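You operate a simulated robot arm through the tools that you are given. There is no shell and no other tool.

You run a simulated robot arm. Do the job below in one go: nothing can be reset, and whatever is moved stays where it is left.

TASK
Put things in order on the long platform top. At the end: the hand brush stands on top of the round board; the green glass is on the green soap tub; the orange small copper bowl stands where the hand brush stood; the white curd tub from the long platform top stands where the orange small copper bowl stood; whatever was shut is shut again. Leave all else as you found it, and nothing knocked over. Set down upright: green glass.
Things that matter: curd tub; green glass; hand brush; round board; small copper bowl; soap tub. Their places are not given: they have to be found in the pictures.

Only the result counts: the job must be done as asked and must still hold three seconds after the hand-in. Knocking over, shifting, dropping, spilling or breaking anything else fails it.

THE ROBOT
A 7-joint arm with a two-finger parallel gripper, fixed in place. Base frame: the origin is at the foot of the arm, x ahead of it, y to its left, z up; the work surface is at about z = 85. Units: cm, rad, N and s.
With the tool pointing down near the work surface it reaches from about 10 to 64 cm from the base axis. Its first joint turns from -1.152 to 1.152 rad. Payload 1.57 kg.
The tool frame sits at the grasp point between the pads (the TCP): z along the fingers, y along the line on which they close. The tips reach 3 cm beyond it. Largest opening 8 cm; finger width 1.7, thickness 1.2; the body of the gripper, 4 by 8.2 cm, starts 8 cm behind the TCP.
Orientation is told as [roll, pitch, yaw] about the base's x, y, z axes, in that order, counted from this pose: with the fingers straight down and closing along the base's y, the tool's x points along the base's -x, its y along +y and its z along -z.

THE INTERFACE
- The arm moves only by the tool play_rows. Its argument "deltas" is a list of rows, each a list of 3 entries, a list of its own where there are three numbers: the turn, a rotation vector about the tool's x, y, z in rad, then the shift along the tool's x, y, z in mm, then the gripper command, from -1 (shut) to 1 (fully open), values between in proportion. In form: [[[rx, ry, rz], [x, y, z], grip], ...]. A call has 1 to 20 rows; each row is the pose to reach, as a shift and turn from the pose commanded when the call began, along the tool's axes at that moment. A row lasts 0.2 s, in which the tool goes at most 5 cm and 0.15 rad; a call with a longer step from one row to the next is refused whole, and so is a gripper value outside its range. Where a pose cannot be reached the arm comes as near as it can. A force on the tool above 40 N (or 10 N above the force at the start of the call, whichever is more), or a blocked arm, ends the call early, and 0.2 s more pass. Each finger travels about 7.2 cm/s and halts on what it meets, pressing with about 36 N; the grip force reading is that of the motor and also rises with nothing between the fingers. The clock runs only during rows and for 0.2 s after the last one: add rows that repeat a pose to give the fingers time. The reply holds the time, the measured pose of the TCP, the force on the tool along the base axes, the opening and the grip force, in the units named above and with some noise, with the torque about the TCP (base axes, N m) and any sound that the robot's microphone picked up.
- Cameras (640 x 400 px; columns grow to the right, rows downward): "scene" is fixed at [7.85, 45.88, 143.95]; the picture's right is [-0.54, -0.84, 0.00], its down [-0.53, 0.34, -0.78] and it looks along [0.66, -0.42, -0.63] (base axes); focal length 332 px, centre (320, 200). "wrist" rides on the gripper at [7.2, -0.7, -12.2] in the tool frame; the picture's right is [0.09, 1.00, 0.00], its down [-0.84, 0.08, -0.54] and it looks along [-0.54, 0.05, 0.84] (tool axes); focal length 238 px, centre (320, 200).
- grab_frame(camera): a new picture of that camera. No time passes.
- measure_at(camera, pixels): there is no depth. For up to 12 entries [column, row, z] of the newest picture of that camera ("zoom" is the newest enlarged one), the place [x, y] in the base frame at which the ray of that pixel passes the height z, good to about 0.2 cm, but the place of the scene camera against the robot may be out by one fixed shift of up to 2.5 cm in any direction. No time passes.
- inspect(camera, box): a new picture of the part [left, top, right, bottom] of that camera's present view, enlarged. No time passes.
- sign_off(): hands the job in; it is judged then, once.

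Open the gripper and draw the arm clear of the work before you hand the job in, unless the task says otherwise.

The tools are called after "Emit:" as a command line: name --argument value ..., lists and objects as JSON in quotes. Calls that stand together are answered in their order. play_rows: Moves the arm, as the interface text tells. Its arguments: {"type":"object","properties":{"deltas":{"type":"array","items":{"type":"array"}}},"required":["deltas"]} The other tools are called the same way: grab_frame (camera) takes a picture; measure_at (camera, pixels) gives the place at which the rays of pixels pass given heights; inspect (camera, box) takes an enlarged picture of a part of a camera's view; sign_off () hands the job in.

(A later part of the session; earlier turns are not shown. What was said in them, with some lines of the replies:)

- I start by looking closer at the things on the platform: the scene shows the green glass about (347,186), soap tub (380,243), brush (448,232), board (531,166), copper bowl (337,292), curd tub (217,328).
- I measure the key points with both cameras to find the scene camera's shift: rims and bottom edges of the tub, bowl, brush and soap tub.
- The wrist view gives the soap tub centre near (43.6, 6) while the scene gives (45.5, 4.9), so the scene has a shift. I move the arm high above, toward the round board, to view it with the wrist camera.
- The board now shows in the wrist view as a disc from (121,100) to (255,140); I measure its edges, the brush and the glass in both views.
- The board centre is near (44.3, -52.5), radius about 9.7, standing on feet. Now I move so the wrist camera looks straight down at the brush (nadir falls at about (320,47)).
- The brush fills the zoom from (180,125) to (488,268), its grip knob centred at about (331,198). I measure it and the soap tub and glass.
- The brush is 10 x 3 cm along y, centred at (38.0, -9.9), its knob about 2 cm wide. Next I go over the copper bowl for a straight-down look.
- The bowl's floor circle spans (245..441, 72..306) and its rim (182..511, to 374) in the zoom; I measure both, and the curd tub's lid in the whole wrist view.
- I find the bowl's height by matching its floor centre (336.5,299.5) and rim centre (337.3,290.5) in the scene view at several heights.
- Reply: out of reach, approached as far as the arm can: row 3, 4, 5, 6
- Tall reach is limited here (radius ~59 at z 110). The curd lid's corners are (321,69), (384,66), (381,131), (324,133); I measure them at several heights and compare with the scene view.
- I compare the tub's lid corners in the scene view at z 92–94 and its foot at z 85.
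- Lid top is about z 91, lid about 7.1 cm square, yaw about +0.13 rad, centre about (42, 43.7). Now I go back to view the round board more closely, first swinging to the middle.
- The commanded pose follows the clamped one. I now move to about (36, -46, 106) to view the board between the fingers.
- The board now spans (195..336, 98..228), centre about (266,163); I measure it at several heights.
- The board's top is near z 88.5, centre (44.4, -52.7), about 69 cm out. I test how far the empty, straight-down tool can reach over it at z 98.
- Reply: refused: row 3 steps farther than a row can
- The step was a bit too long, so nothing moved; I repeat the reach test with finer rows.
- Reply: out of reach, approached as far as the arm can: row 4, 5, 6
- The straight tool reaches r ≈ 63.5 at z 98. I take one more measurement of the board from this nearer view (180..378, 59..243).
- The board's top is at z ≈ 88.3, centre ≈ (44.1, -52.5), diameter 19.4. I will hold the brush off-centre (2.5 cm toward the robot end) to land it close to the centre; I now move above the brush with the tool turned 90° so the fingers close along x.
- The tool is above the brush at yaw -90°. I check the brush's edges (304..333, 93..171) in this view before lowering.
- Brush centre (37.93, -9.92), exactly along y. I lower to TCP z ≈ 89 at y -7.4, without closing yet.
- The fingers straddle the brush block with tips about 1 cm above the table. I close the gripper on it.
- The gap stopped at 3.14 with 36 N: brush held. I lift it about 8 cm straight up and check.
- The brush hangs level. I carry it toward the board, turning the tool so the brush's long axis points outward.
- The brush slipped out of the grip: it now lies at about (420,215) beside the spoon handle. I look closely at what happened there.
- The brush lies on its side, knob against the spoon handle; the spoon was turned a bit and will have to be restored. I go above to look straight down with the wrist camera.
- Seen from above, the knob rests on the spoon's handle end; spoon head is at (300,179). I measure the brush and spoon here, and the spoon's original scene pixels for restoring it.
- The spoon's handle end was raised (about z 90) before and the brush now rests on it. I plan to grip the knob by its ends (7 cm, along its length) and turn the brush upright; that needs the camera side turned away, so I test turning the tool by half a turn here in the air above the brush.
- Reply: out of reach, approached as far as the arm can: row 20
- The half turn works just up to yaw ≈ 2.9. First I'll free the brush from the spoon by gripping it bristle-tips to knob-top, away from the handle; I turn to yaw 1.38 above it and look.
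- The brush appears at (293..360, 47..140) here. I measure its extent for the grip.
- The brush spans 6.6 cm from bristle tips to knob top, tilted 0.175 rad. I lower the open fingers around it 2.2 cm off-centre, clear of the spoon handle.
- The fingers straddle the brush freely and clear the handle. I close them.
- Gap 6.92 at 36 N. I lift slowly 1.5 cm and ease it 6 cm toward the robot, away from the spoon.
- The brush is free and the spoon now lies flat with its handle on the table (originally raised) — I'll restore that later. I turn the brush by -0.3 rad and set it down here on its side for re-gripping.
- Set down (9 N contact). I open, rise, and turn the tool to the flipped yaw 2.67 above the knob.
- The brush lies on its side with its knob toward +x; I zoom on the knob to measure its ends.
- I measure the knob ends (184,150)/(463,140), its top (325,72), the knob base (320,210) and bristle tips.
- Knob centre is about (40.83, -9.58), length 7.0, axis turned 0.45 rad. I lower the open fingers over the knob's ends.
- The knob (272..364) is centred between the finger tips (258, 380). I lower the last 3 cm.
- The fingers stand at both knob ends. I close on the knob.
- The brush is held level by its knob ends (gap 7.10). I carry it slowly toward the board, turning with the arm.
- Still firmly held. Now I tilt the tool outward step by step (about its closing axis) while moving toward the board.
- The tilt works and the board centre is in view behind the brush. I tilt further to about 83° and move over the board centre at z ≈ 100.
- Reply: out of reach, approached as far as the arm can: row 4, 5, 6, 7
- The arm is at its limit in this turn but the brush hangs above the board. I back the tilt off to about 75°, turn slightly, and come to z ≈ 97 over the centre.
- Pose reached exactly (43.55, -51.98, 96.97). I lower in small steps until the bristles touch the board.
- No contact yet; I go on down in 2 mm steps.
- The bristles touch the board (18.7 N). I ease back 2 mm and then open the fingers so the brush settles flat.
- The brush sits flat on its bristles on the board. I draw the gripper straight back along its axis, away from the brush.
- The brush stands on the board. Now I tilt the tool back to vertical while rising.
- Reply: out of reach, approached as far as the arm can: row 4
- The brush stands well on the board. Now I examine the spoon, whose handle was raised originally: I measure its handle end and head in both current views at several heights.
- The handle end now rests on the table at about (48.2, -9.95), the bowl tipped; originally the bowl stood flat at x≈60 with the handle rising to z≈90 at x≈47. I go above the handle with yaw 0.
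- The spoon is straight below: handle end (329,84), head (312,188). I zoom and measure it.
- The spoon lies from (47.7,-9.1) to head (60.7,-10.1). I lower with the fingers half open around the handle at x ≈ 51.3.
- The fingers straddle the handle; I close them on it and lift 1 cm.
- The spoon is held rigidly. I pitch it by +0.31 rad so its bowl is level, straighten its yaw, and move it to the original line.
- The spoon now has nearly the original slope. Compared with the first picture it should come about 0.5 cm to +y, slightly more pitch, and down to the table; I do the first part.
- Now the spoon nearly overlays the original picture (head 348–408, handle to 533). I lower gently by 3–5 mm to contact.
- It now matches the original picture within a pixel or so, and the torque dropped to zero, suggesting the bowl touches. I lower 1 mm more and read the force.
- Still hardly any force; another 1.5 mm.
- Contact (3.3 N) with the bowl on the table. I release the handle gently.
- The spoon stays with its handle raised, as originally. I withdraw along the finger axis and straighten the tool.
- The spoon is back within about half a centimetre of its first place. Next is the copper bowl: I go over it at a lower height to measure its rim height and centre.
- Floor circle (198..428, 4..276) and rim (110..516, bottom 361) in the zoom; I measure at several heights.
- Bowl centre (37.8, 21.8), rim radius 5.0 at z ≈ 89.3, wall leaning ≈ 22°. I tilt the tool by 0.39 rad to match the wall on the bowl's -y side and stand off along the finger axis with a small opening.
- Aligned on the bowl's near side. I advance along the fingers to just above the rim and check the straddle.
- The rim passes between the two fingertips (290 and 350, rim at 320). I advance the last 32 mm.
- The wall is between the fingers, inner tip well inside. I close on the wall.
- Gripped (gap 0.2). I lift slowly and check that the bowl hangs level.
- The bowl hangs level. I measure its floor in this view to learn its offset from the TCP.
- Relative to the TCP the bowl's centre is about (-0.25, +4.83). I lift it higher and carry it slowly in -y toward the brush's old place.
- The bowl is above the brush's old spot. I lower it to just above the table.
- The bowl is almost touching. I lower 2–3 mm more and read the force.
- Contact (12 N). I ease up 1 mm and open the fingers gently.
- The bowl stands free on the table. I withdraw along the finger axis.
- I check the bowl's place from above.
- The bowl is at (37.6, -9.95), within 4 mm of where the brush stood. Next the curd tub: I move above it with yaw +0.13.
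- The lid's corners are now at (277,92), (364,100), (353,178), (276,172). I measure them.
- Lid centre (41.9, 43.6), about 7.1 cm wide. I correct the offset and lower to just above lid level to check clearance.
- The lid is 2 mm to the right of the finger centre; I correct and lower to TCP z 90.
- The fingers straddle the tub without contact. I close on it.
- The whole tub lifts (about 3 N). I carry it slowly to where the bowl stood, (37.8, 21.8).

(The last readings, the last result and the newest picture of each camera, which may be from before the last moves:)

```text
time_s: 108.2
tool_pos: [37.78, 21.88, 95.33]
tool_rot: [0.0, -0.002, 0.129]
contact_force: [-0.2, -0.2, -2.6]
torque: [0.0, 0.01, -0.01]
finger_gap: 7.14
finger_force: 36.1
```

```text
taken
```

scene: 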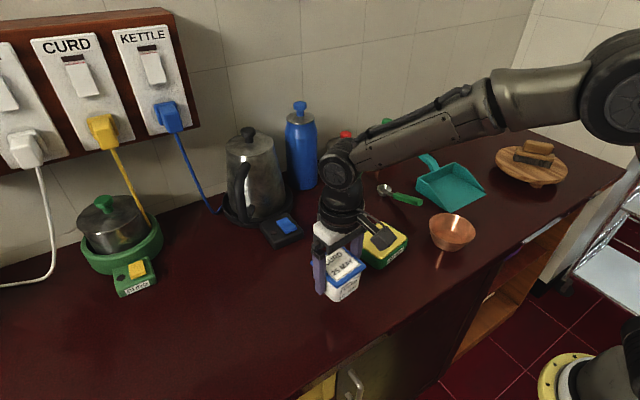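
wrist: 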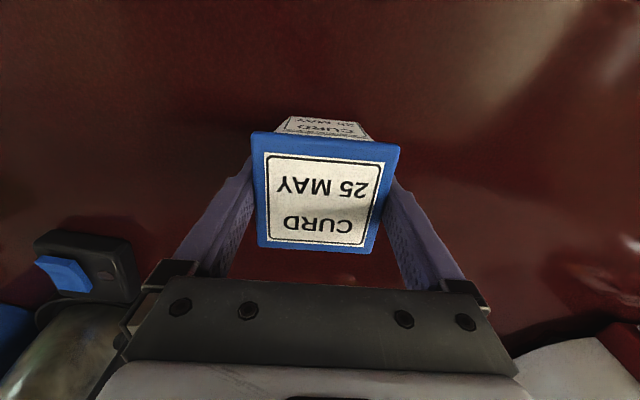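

Now I lower it to the table at the original grip height.

Emit:
play_rows --deltas '[[[0, 0, 0], [0, 0, 12], -1], [[0, 0, 0], [0, 0, 27], -1], [[0, 0, 0], [0, 0, 39], -1], [[0, 0, 0], [0, 0, 47], -1], [[0, 0, 0], [0, 0, 50.5], -1], [[0, 0, 0], [0, 0, 52], -1], [[0, 0, 0], [0, 0, 52], -1]]'

Emit:
inspect --camera "scene" --box '[270, 220, 410, 330]'

```text
time_s: 109.8
tool_pos: [37.83, 21.77, 90.08]
tool_rot: [0.0, -0.001, 0.125]
contact_force: [-0.4, 1.3, -1.0]
torque: [0.05, 0.12, -0.01]
finger_gap: 7.18
finger_force: 36.7
```

```text
3.64 times, centred on (340, 275) of scene
```

zoom: 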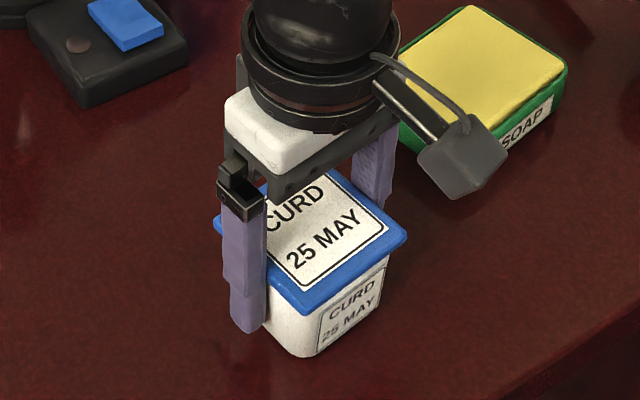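

The tub is touching down (force −1.0, was −2.6). I open and rise clear.

Emit:
play_rows --deltas '[[[0, 0, 0], [0, 0, 0.7], -1], [[0, 0, 0], [0, 0, 0.7], 0.8], [[0, 0, 0], [0, 0, 0.7], 1], [[0, 0, 0], [0, 0, 0.7], 1], [[0, 0, 0], [0, 0, 0.7], 1]]'

Emit:
play_rows --deltas '[[[0, 0, 0], [0, 0, -15], 1], [[0, 0, 0], [0, 0, -35], 1], [[0, 0, 0], [0, 0, -65], 1], [[0, 0, 0], [0, 0, -100], 1], [[0, 0, 0], [0, 0, -140], 1], [[0, 0, 0], [0, 0, -140], 1]]'

Emit:
grab_frame --camera "wrist"

Emit:
grab_frame --camera "scene"

```text
time_s: 111.0
tool_pos: [37.88, 21.88, 89.98]
tool_rot: [0.0, -0.001, 0.127]
contact_force: [0.2, 1.1, 0.3]
torque: [-0.01, 0.01, 0.0]
finger_gap: 8.01
finger_force: 0.0
```

```text
time_s: 112.4
tool_pos: [37.77, 21.97, 104.02]
tool_rot: [0.001, -0.002, 0.128]
contact_force: [-0.1, 0.1, 0.4]
torque: [0.03, 0.0, 0.0]
finger_gap: 7.98
finger_force: 0.1
```

```text
taken
```

wrist: 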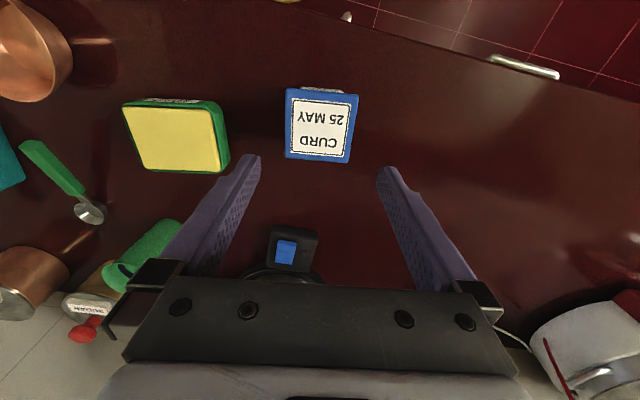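

```text
taken
```

scene: 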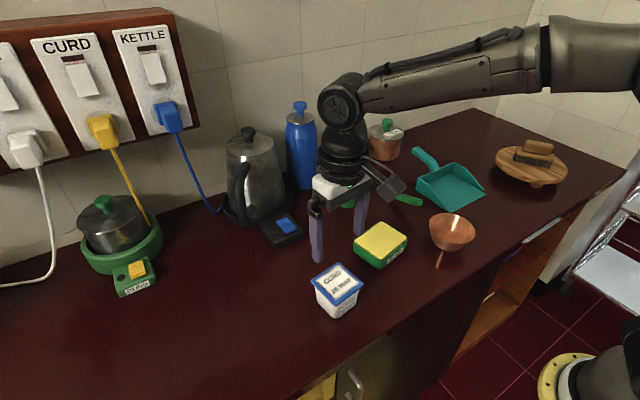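

The curd tub stands where the bowl was. Now the glass: I move to look at it between the fingers.

Emit:
play_rows --deltas '[[[0, 0, 0.02], [-12, -36, -10], 1], [[0, 0, 0.05], [-25, -72, -20], 1], [[0, 0, 0.08], [-37, -108, -20], 1], [[0, 0, 0.1], [-50, -144, -20], 1], [[0, 0, 0.128], [-62, -180, -20], 1], [[0, 0, 0.128], [-75, -216, -20], 1], [[0, 0, 0.128], [-75, -216, -20], 1]]'

Emit:
grab_frame --camera "wrist"

Emit:
inspect --camera "wrist" --box '[240, 100, 400, 290]'

```text
time_s: 114.0
tool_pos: [47.89, 1.43, 106.02]
tool_rot: [0.001, -0.003, 0.001]
contact_force: [0.4, 0.2, 0.0]
torque: [0.0, 0.02, -0.03]
finger_gap: 8.0
finger_force: 0.1
```

```text
taken
```

wrist: 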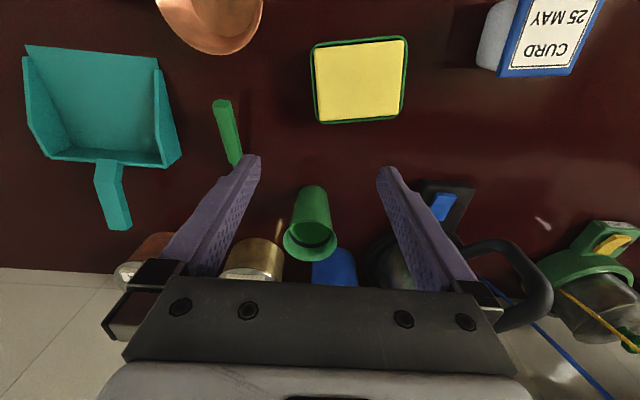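

```text
2.11 times, centred on (320, 195) of wrist
```

zoom: 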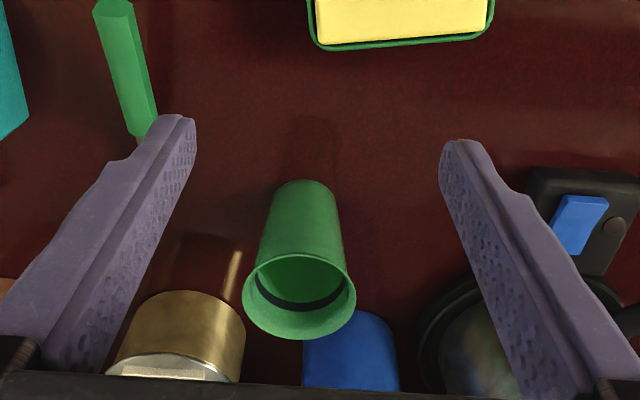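

The glass is visible: base front edge about (314,188), rim ellipse (283..337, 223..264). I measure these at several heights.

Emit:
measure_at --camera "wrist" --pixels '[[314, 187, 85], [297, 196, 85], [329, 196, 85], [283, 243, 94], [337, 243, 94], [310, 223, 94], [310, 264, 94], [283, 243, 96], [337, 243, 96], [310, 223, 96], [310, 264, 96], [310, 243, 95]]'

Emit:
measure_at --camera "wrist" --pixels '[[315, 48, 90], [408, 38, 90], [404, 115, 90], [317, 122, 90], [240, 240, 92], [285, 245, 92], [310, 262, 100], [355, 262, 100]]'

Emit:
grab_frame --camera "scene"

Emit:
inspect --camera "scene" --box '[270, 110, 420, 280]'

```text
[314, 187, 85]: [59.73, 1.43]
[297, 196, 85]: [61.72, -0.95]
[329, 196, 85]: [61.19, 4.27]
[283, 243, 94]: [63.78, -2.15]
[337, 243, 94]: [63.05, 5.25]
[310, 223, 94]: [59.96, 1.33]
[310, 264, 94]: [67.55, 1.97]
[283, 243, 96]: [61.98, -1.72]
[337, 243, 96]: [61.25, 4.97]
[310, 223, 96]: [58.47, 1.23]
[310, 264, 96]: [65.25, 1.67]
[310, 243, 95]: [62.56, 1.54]
```

```text
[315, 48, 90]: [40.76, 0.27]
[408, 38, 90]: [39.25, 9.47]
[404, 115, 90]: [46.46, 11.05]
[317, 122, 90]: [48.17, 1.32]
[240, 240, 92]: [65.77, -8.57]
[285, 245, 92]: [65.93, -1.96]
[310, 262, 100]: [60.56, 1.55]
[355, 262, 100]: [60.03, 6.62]
```

```text
taken
```

scene: 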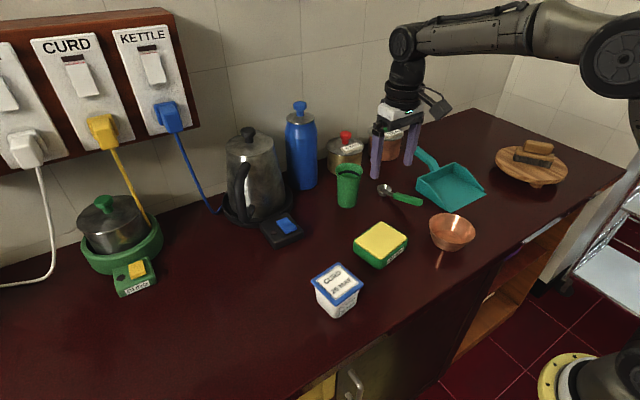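

```text
2.35 times, centred on (345, 195) of scene
```

zoom: 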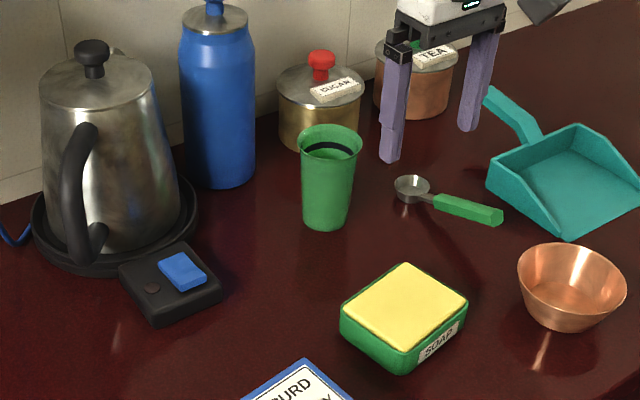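

The glass: centre about (62.3, 1.6), base 5.2, rim about 6.9 at z ≈ 95.3. I check the neighbouring bottle, sugar tin and kettle positions for finger room.

Emit:
measure_at --camera "scene" --pixels '[[303, 190, 85], [288, 183, 85], [318, 183, 85], [345, 174, 85], [329, 165, 85], [362, 170, 85], [347, 206, 85], [337, 200, 85], [358, 200, 85]]'

Emit:
inspect --camera "wrist" --box '[220, 170, 380, 290]'

```text
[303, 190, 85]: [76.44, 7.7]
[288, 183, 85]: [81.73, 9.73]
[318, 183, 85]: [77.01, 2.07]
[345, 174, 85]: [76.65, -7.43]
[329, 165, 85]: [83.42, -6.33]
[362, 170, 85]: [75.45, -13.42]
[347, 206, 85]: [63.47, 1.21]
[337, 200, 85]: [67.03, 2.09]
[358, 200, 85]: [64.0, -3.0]
```

```text
3.33 times, centred on (300, 230) of wrist
```

zoom: 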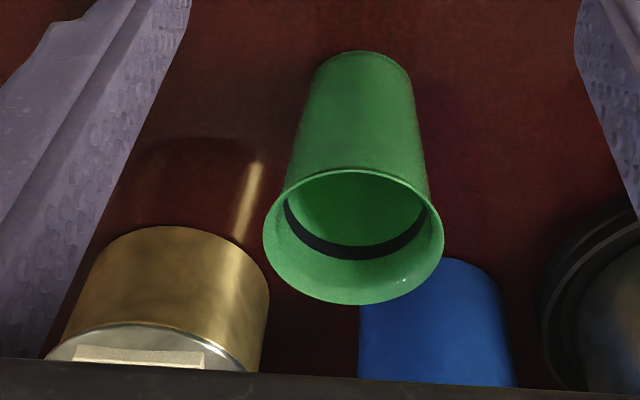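

Bottle and tin are about 10 cm behind the glass, so there is room. I move over the glass at z ≈ 100.5.

Emit:
play_rows --deltas '[[[0, 0, 0], [-25, 2, 10], 1], [[0, 0, 0], [-55, 2, 25], 1], [[0, 0, 0], [-85, 2, 40], 1], [[0, 0, 0], [-112, 2, 52], 1], [[0, 0, 0], [-132, 2, 55], 1], [[0, 0, 0], [-143, 2, 55], 1], [[0, 0, 0], [-143, 2, 55], 1]]'

Emit:
grab_frame --camera "wrist"

Emit:
inspect --camera "scene" --box '[280, 100, 430, 230]'

```text
time_s: 115.6
tool_pos: [62.29, 1.65, 100.54]
tool_rot: [0.001, -0.003, 0.0]
contact_force: [1.2, -0.5, -0.7]
torque: [-0.02, 0.01, 0.0]
finger_gap: 7.97
finger_force: 0.0
```

```text
taken
```

wrist: 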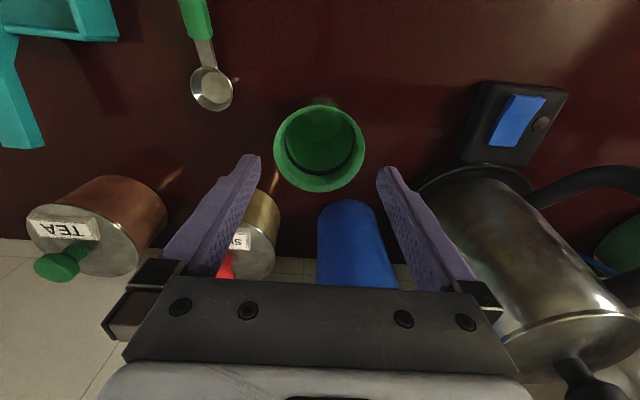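

```text
3.08 times, centred on (355, 165) of scene
```

zoom: 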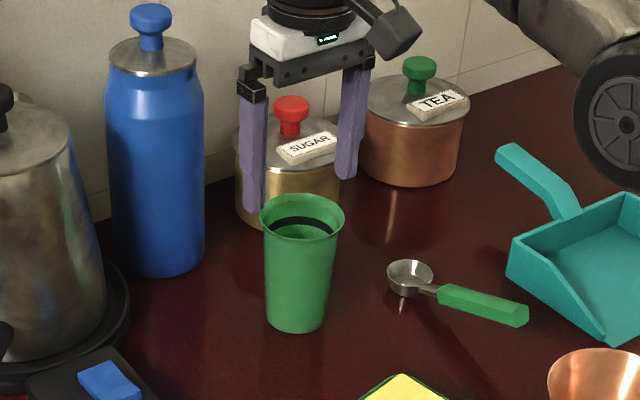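

The rim (274..365, 104..192) is centred between the fingertips. I measure its centre.

Emit:
measure_at --camera "wrist" --pixels '[[274, 145, 95.3], [365, 150, 95.3], [321, 104, 95.3], [318, 192, 95.3], [274, 145, 94.5], [365, 150, 94.5], [321, 104, 94.5], [318, 192, 94.5], [274, 145, 96], [365, 150, 96], [321, 104, 96], [318, 192, 96]]'

```text
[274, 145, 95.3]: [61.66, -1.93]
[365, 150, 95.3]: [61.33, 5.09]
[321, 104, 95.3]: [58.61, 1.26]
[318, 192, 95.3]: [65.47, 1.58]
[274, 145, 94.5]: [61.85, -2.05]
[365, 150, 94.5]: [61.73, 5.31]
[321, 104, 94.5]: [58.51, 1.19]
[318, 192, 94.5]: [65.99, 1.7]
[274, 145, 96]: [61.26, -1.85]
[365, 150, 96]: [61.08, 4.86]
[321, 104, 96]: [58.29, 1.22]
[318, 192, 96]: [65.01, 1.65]
```

Rim centre (62.0, 1.5), diameter 6.9. I lower the fingers around it to TCP z ≈ 93.3.

Emit:
play_rows --deltas '[[[0, 0, 0], [3, -1, 10], 1], [[0, 0, 0], [3, -1, 28], 1], [[0, 0, 0], [3, -1, 45], 1], [[0, 0, 0], [3, -1, 60], 1], [[0, 0, 0], [3, -1, 72], 1], [[0, 0, 0], [3, -1, 72], 1]]'

Emit:
grab_frame --camera "wrist"

Emit:
inspect --camera "scene" --box '[280, 100, 430, 230]'

```text
time_s: 117.0
tool_pos: [62.06, 1.55, 93.37]
tool_rot: [0.002, -0.002, 0.001]
contact_force: [-0.5, -0.3, -0.5]
torque: [0.01, 0.01, -0.01]
finger_gap: 7.97
finger_force: 0.1
```

```text
taken
```

wrist: 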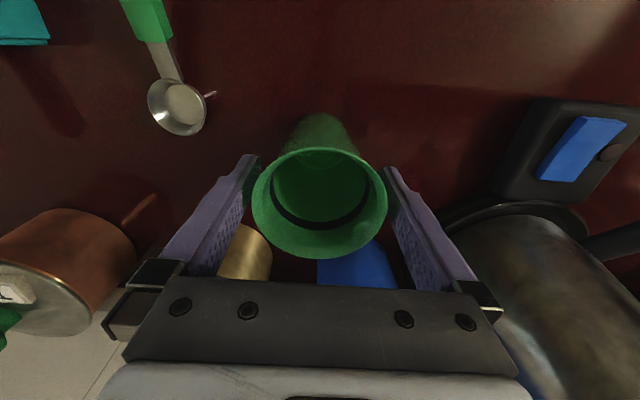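

```text
3.08 times, centred on (355, 165) of scene
```

zoom: 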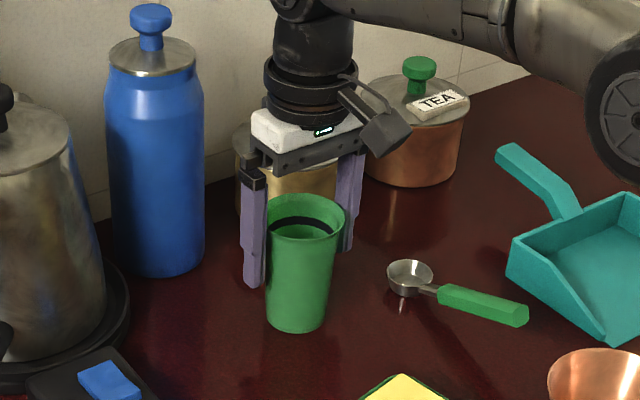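

The rim sits between the fingers. I close gently, with a command only slightly narrower than the glass.

Emit:
play_rows --deltas '[[[0, 0, 0], [0, 0, 0], 0.8], [[0, 0, 0], [0, 0, 0], 0.65], [[0, 0, 0], [0, 0, 0], 0.5], [[0, 0, 0], [0, 0, 0], 0.4], [[0, 0, 0], [0, 0, 0], 0.4]]'

Emit:
grab_frame --camera "wrist"

```text
time_s: 118.2
tool_pos: [61.98, 1.51, 93.42]
tool_rot: [-0.001, -0.001, 0.0]
contact_force: [0.1, -0.1, 0.5]
torque: [0.03, -0.05, 0.02]
finger_gap: 7.35
finger_force: 36.0
```

```text
taken
```

wrist: 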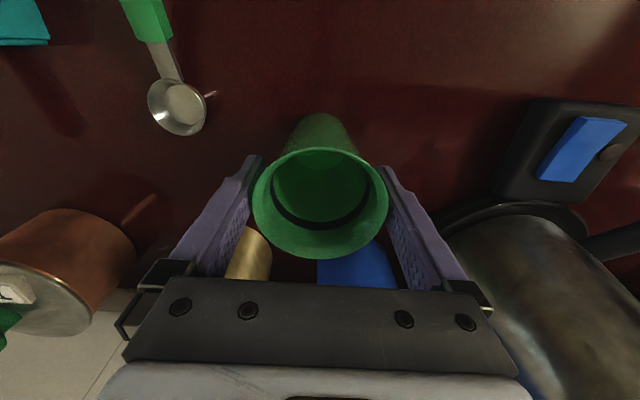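

Gap 7.35 with 36 N on the rim. I lift 2 cm slowly and check that the glass hangs upright.

Emit:
play_rows --deltas '[[[0, 0, 0], [0, 0, -3], 0.4], [[0, 0, 0], [0, 0, -8], 0.4], [[0, 0, 0], [0, 0, -14], 0.4], [[0, 0, 0], [0, 0, -20], 0.4], [[0, 0, 0], [0, 0, -20], 0.4]]'

Emit:
grab_frame --camera "wrist"

Emit:
inspect --camera "scene" --box '[280, 100, 430, 230]'

```text
time_s: 119.4
tool_pos: [62.04, 1.44, 95.29]
tool_rot: [0.001, -0.001, 0.0]
contact_force: [0.3, -0.8, -1.3]
torque: [0.02, 0.03, 0.03]
finger_gap: 7.35
finger_force: 36.0
```

```text
taken
```

wrist: 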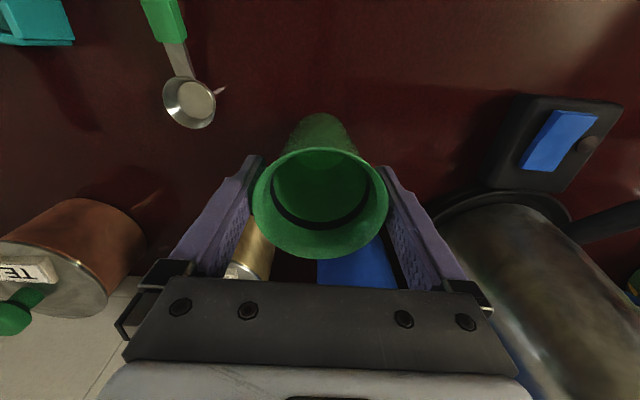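

```text
3.08 times, centred on (355, 165) of scene
```

zoom: 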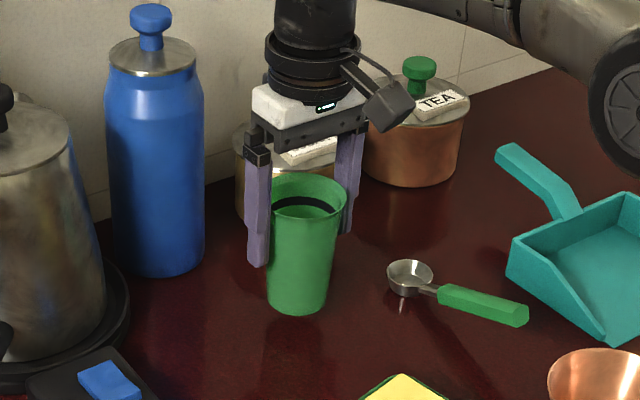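

The glass hangs upright. I raise it and draw it slowly back over the soap tub, centre (43.75, 5.8).

Emit:
play_rows --deltas '[[[0, 0, 0], [3.6, 1, -2], 0.4], [[0, 0, 0], [12.7, 3, -7.5], 0.4], [[0, 0, 0], [25.5, 6, -15], 0.4], [[0, 0, 0], [40, 9.5, -23.6], 0.4], [[0, 0, 0], [56, 13, -33], 0.4], [[0, 0, 0], [73, 17, -43], 0.4], [[0, 0, 0], [89, 21, -52], 0.4], [[0, 0, 0], [105.6, 25, -61], 0.4], [[0, 0, 0], [122, 29, -67], 0.4], [[0, 0, 0], [138, 32.7, -67], 0.4], [[0, 0, 0], [155, 36.5, -67], 0.4], [[0, 0, 0], [167, 39.6, -67], 0.4], [[0, 0, 0], [176.5, 41.7, -67], 0.4], [[0, 0, 0], [182, 43, -67], 0.4], [[0, 0, 0], [182, 43, -67], 0.4]]'

Emit:
grab_frame --camera "wrist"

Emit:
inspect --camera "scene" --box '[310, 150, 450, 290]'

```text
time_s: 122.6
tool_pos: [43.91, 5.84, 102.02]
tool_rot: [-0.001, -0.001, 0.0]
contact_force: [-0.4, -0.3, -2.6]
torque: [0.03, 0.02, -0.02]
finger_gap: 7.36
finger_force: 35.6
```

```text
taken
```

wrist: 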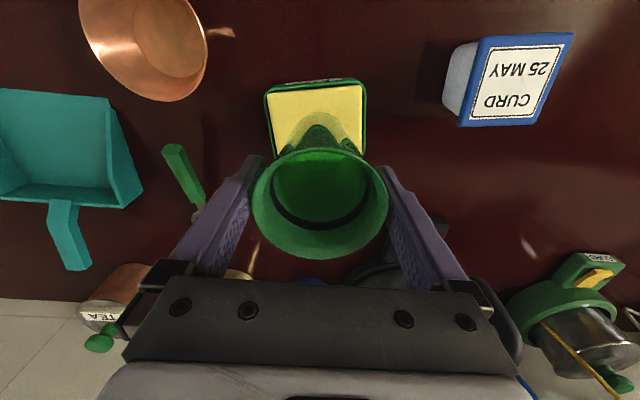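

```text
2.86 times, centred on (380, 220) of scene
```

zoom: 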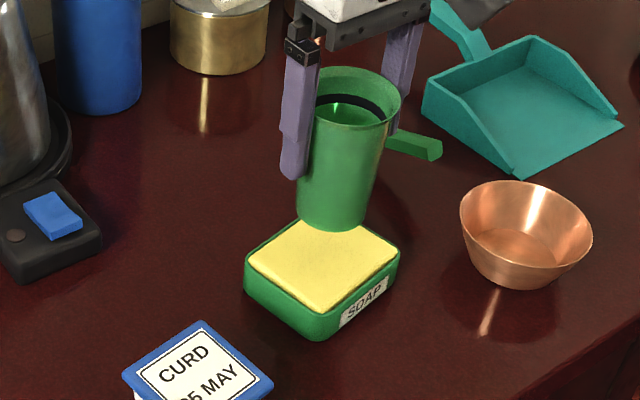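

The glass is above the sponge. I check the soap tub's corners in the wrist view to confirm centring.

Emit:
measure_at --camera "wrist" --pixels '[[265, 92, 88.4], [362, 80, 88.4], [366, 152, 88.4], [275, 159, 88.4], [265, 92, 89], [362, 80, 89], [366, 152, 89], [275, 159, 89]]'

Emit:
inspect --camera "wrist" --box '[240, 60, 400, 180]'

```text
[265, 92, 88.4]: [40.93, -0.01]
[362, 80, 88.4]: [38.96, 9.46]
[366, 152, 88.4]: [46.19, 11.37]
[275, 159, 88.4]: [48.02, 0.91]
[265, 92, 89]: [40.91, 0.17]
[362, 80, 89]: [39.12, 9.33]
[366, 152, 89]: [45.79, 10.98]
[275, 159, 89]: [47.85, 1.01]
```

```text
3.33 times, centred on (320, 120) of wrist
```

zoom: 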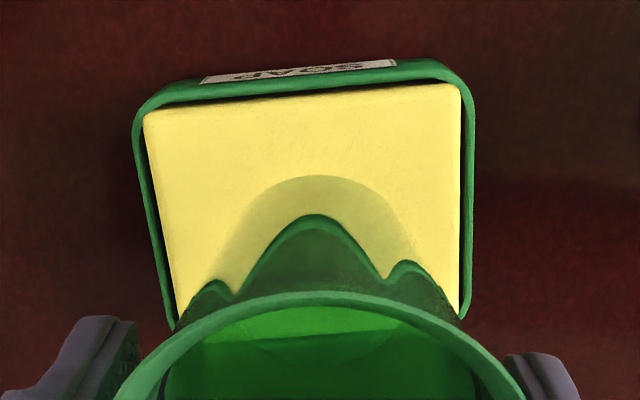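

Tub centre ≈ (43.6, 5.6). I shift slightly and lower the glass to just above the sponge.

Emit:
play_rows --deltas '[[[0, 0, 0], [1.5, -1, 6], 0.4], [[0, 0, 0], [3, -2, 16], 0.4], [[0, 0, 0], [3, -2, 26], 0.4], [[0, 0, 0], [3, -2, 34], 0.4], [[0, 0, 0], [3, -2, 38], 0.4], [[0, 0, 0], [3, -2, 38], 0.4]]'

Emit:
inspect --camera "scene" --box '[320, 160, 440, 280]'

```text
time_s: 124.0
tool_pos: [43.58, 5.69, 98.14]
tool_rot: [0.0, 0.0, -0.001]
contact_force: [0.3, 0.5, -0.6]
torque: [0.03, -0.01, 0.02]
finger_gap: 7.35
finger_force: 35.9
```

```text
3.33 times, centred on (380, 220) of scene
```

zoom: 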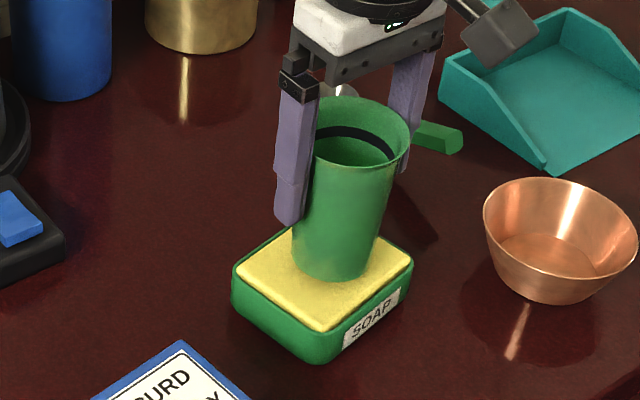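

Very close to the sponge. I lower in small steps reading the force.

Emit:
play_rows --deltas '[[[0, 0, 0], [0, 0, 2], 0.4], [[0, 0, 0], [0, 0, 3], 0.4], [[0, 0, 0], [0, 0, 3], 0.4]]'

Emit:
play_rows --deltas '[[[0, 0, 0], [0, 0, 2], 0.4], [[0, 0, 0], [0, 0, 3], 0.4], [[0, 0, 0], [0, 0, 3], 0.4]]'

```text
time_s: 124.8
tool_pos: [43.55, 5.79, 97.93]
tool_rot: [0.001, -0.003, 0.001]
contact_force: [-1.2, 0.2, -2.4]
torque: [-0.01, -0.02, -0.03]
finger_gap: 7.35
finger_force: 36.4
```

```text
time_s: 125.6
tool_pos: [43.56, 5.66, 97.56]
tool_rot: [0.0, -0.001, 0.001]
contact_force: [0.8, -0.4, -1.4]
torque: [-0.05, 0.0, -0.03]
finger_gap: 7.34
finger_force: 36.4
```

Still no contact; I go on 2 mm at a time.

Emit:
play_rows --deltas '[[[0, 0, 0], [0, 0, 2], 0.4], [[0, 0, 0], [0, 0, 2], 0.4]]'

Emit:
play_rows --deltas '[[[0, 0, 0], [0, 0, 2], 0.4], [[0, 0, 0], [0, 0, 2], 0.4]]'

Emit:
inspect --camera "scene" --box '[340, 180, 420, 280]'

```text
time_s: 126.2
tool_pos: [43.57, 5.58, 97.39]
tool_rot: [0.0, -0.001, -0.002]
contact_force: [0.5, -1.0, -0.8]
torque: [-0.04, -0.01, 0.03]
finger_gap: 7.35
finger_force: 35.7
```

```text
time_s: 126.8
tool_pos: [43.58, 5.64, 97.19]
tool_rot: [0.001, -0.002, 0.002]
contact_force: [-0.3, 0.7, -1.4]
torque: [0.0, 0.02, 0.01]
finger_gap: 7.36
finger_force: 35.9
```

```text
4.00 times, centred on (380, 230) of scene
```

zoom: 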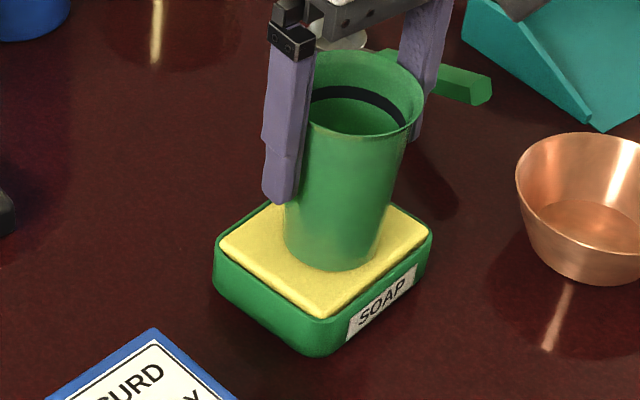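

The base looks almost on the sponge. Further 2 mm steps with force readings.

Emit:
play_rows --deltas '[[[0, 0, 0], [0, 0, 2], 0.4], [[0, 0, 0], [0, 0, 2], 0.4]]'

Emit:
play_rows --deltas '[[[0, 0, 0], [0, 0, 1.5], 0.4], [[0, 0, 0], [0, 0, 1.5], 0.4]]'

```text
time_s: 127.4
tool_pos: [43.6, 5.62, 97.0]
tool_rot: [-0.001, -0.003, 0.0]
contact_force: [-3.3, -0.9, 8.7]
torque: [0.2, 0.34, 0.03]
finger_gap: 7.34
finger_force: 35.9
```

```text
time_s: 128.0
tool_pos: [43.63, 5.59, 97.06]
tool_rot: [0.0, -0.007, -0.001]
contact_force: [-4.7, -0.4, 23.5]
torque: [0.04, 0.4, -0.06]
finger_gap: 7.36
finger_force: 35.6
```

Contact is made. I back off about 1.8 mm and open the fingers.

Emit:
play_rows --deltas '[[[0, 0, 0], [0, 0, -1.8], 0.4], [[0, 0, 0], [0, 0, -1.8], 0.4]]'

Emit:
play_rows --deltas '[[[0, 0, 0], [0, 0, 0], 0.85], [[0, 0, 0], [0, 0, 0], 1], [[0, 0, 0], [0, 0, 0], 1], [[0, 0, 0], [0, 0, 0], 1]]'

Emit:
grab_frame --camera "wrist"

Emit:
inspect --camera "scene" --box '[320, 160, 440, 280]'

```text
time_s: 128.6
tool_pos: [43.64, 5.66, 97.24]
tool_rot: [0.002, -0.004, 0.001]
contact_force: [2.6, 0.6, 13.6]
torque: [0.13, -0.34, -0.05]
finger_gap: 7.34
finger_force: 35.7
```

```text
time_s: 129.6
tool_pos: [43.65, 5.57, 97.02]
tool_rot: [-0.001, -0.005, 0.0]
contact_force: [-0.2, -0.1, 0.5]
torque: [-0.01, 0.01, 0.03]
finger_gap: 8.01
finger_force: 0.1
```

```text
taken
```

wrist: 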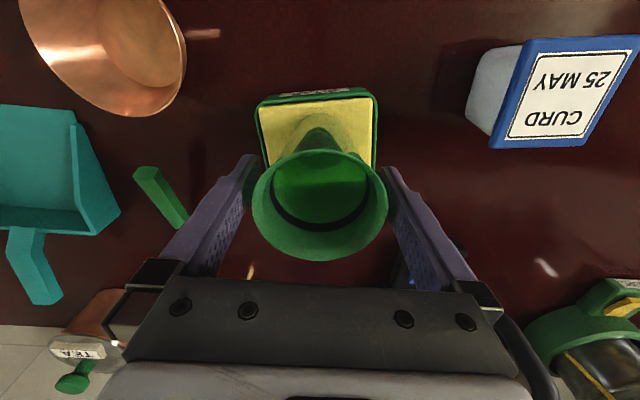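

```text
3.33 times, centred on (380, 220) of scene
```

zoom: 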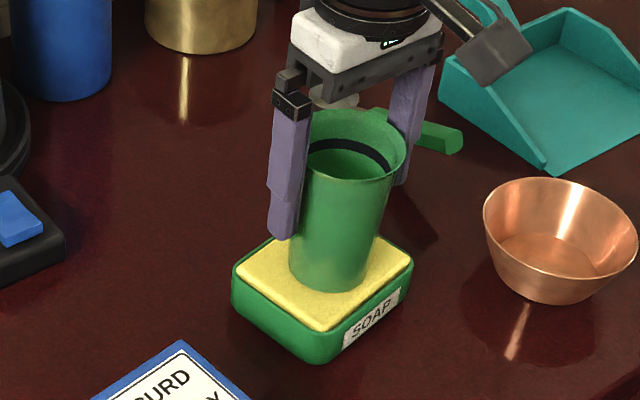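

The glass stands on the sponge and the fingers are open. I rise straight up carefully.

Emit:
play_rows --deltas '[[[0, 0, 0], [0, 0, -8], 1], [[0, 0, 0], [0, 0, -18], 1], [[0, 0, 0], [0, 0, -32], 1], [[0, 0, 0], [0, 0, -50], 1], [[0, 0, 0], [0, 0, -75], 1], [[0, 0, 0], [0, 0, -110], 1], [[0, 0, 0], [0, 0, -140], 1], [[0, 0, 0], [0, 0, -140], 1]]'

Emit:
grab_frame --camera "scene"

```text
time_s: 131.4
tool_pos: [43.48, 5.68, 111.11]
tool_rot: [0.001, -0.001, 0.001]
contact_force: [0.2, -0.7, 0.4]
torque: [0.02, 0.0, 0.02]
finger_gap: 7.98
finger_force: 0.1
```

```text
taken
```

scene: 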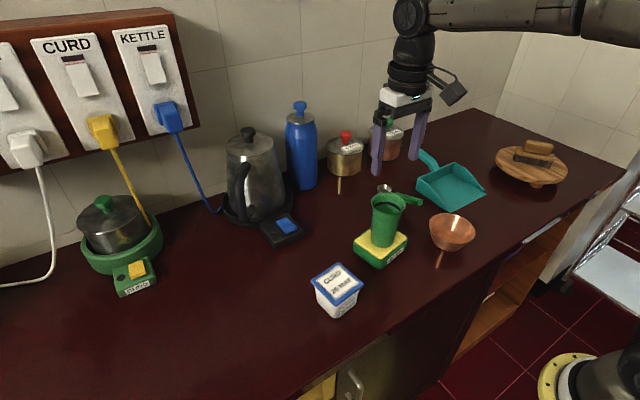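

All items are placed. I draw the arm away from the work, high and to the side, then check everything.

Emit:
play_rows --deltas '[[[0, 0, 0], [10, 0, -30], 1], [[0, 0, 0], [25, -30, -50], 1], [[0, 0, 0], [40, -70, -60], 1], [[0, 0, 0], [60, -110, -60], 1], [[0, 0, 0], [80, -150, -60], 1], [[0, 0, 0], [100, -190, -60], 1], [[0, 0, 0], [110, -230, -60], 1], [[0, 0, 0], [120, -260, -60], 1], [[0, 0, 0], [120, -260, -60], 1]]'

Emit:
grab_frame --camera "wrist"

Emit:
inspect --camera "scene" --box '[300, 120, 440, 220]'

Emit:
inspect --camera "scene" --box '[300, 180, 500, 330]'

Emit:
inspect --camera "scene" --box '[420, 110, 620, 260]'

```text
time_s: 133.4
tool_pos: [31.44, -20.42, 116.96]
tool_rot: [0.001, -0.002, 0.002]
contact_force: [-1.2, 0.4, 0.1]
torque: [0.01, 0.04, 0.0]
finger_gap: 8.01
finger_force: 0.0
```

```text
taken
```

wrist: 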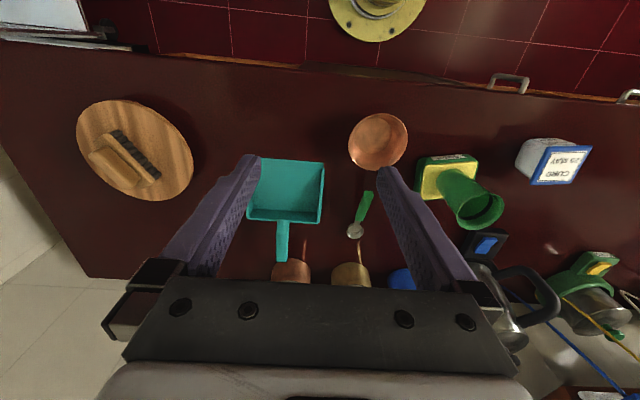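

```text
4.00 times, centred on (370, 170) of scene
```

zoom: 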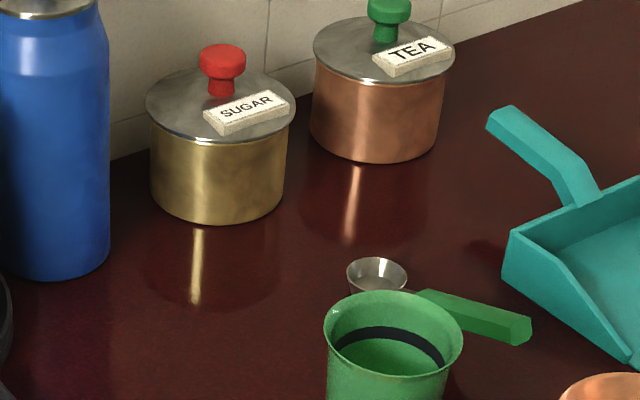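

```text
2.67 times, centred on (400, 255) of scene
```

zoom: 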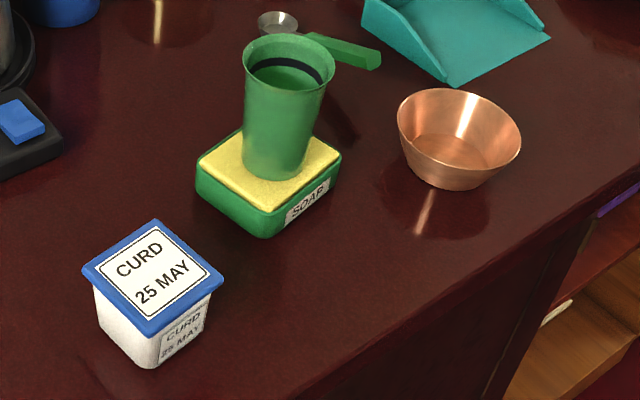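

```text
2.67 times, centred on (520, 185) of scene
```

zoom: 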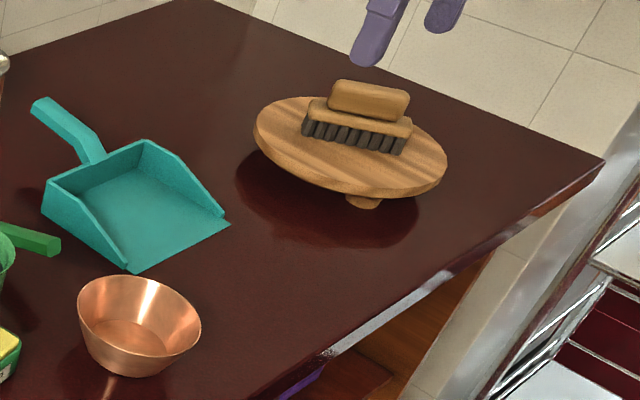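

Final check: the brush stands on the board, which hasn't moved. The glass is upright on the soap tub. The bowl and curd tub are in their new places. The spoon is back within about half a centimetre with its handle raised as before. The arm is clear and the gripper open, so I hand in the job.

Emit:
sign_off

```text
The job is handed in.
```

I've handed the job in with all four moves done; the result hasn't come back. I dropped the brush on the first carry, and it knocked the spoon out of place.

| Item | Where it is now |
|---|---|
| Hand brush | On the round board, bristles down. The board did not move. |
| Green glass | Upright on the sponge of the soap tub, near its centre. |
| Copper bowl | Where the brush stood, within about 4 mm. |
| Curd tub | Where the bowl stood, within about 2 mm by the arm's position reading. |

- **The drop:** The brush slipped out of the gripper and landed on its side across the spoon handle. The spoon slid about 1 cm and its raised handle was pressed flat on the table.
- **The spoon:** I set it back with the handle raised, about half a centimetre from its original place. I left it there because nudging it further risked tipping it again.

I opened nothing, so there was nothing to shut again. In the final pictures nothing else looks moved or knocked over. The gripper is open and the arm is clear of the work.
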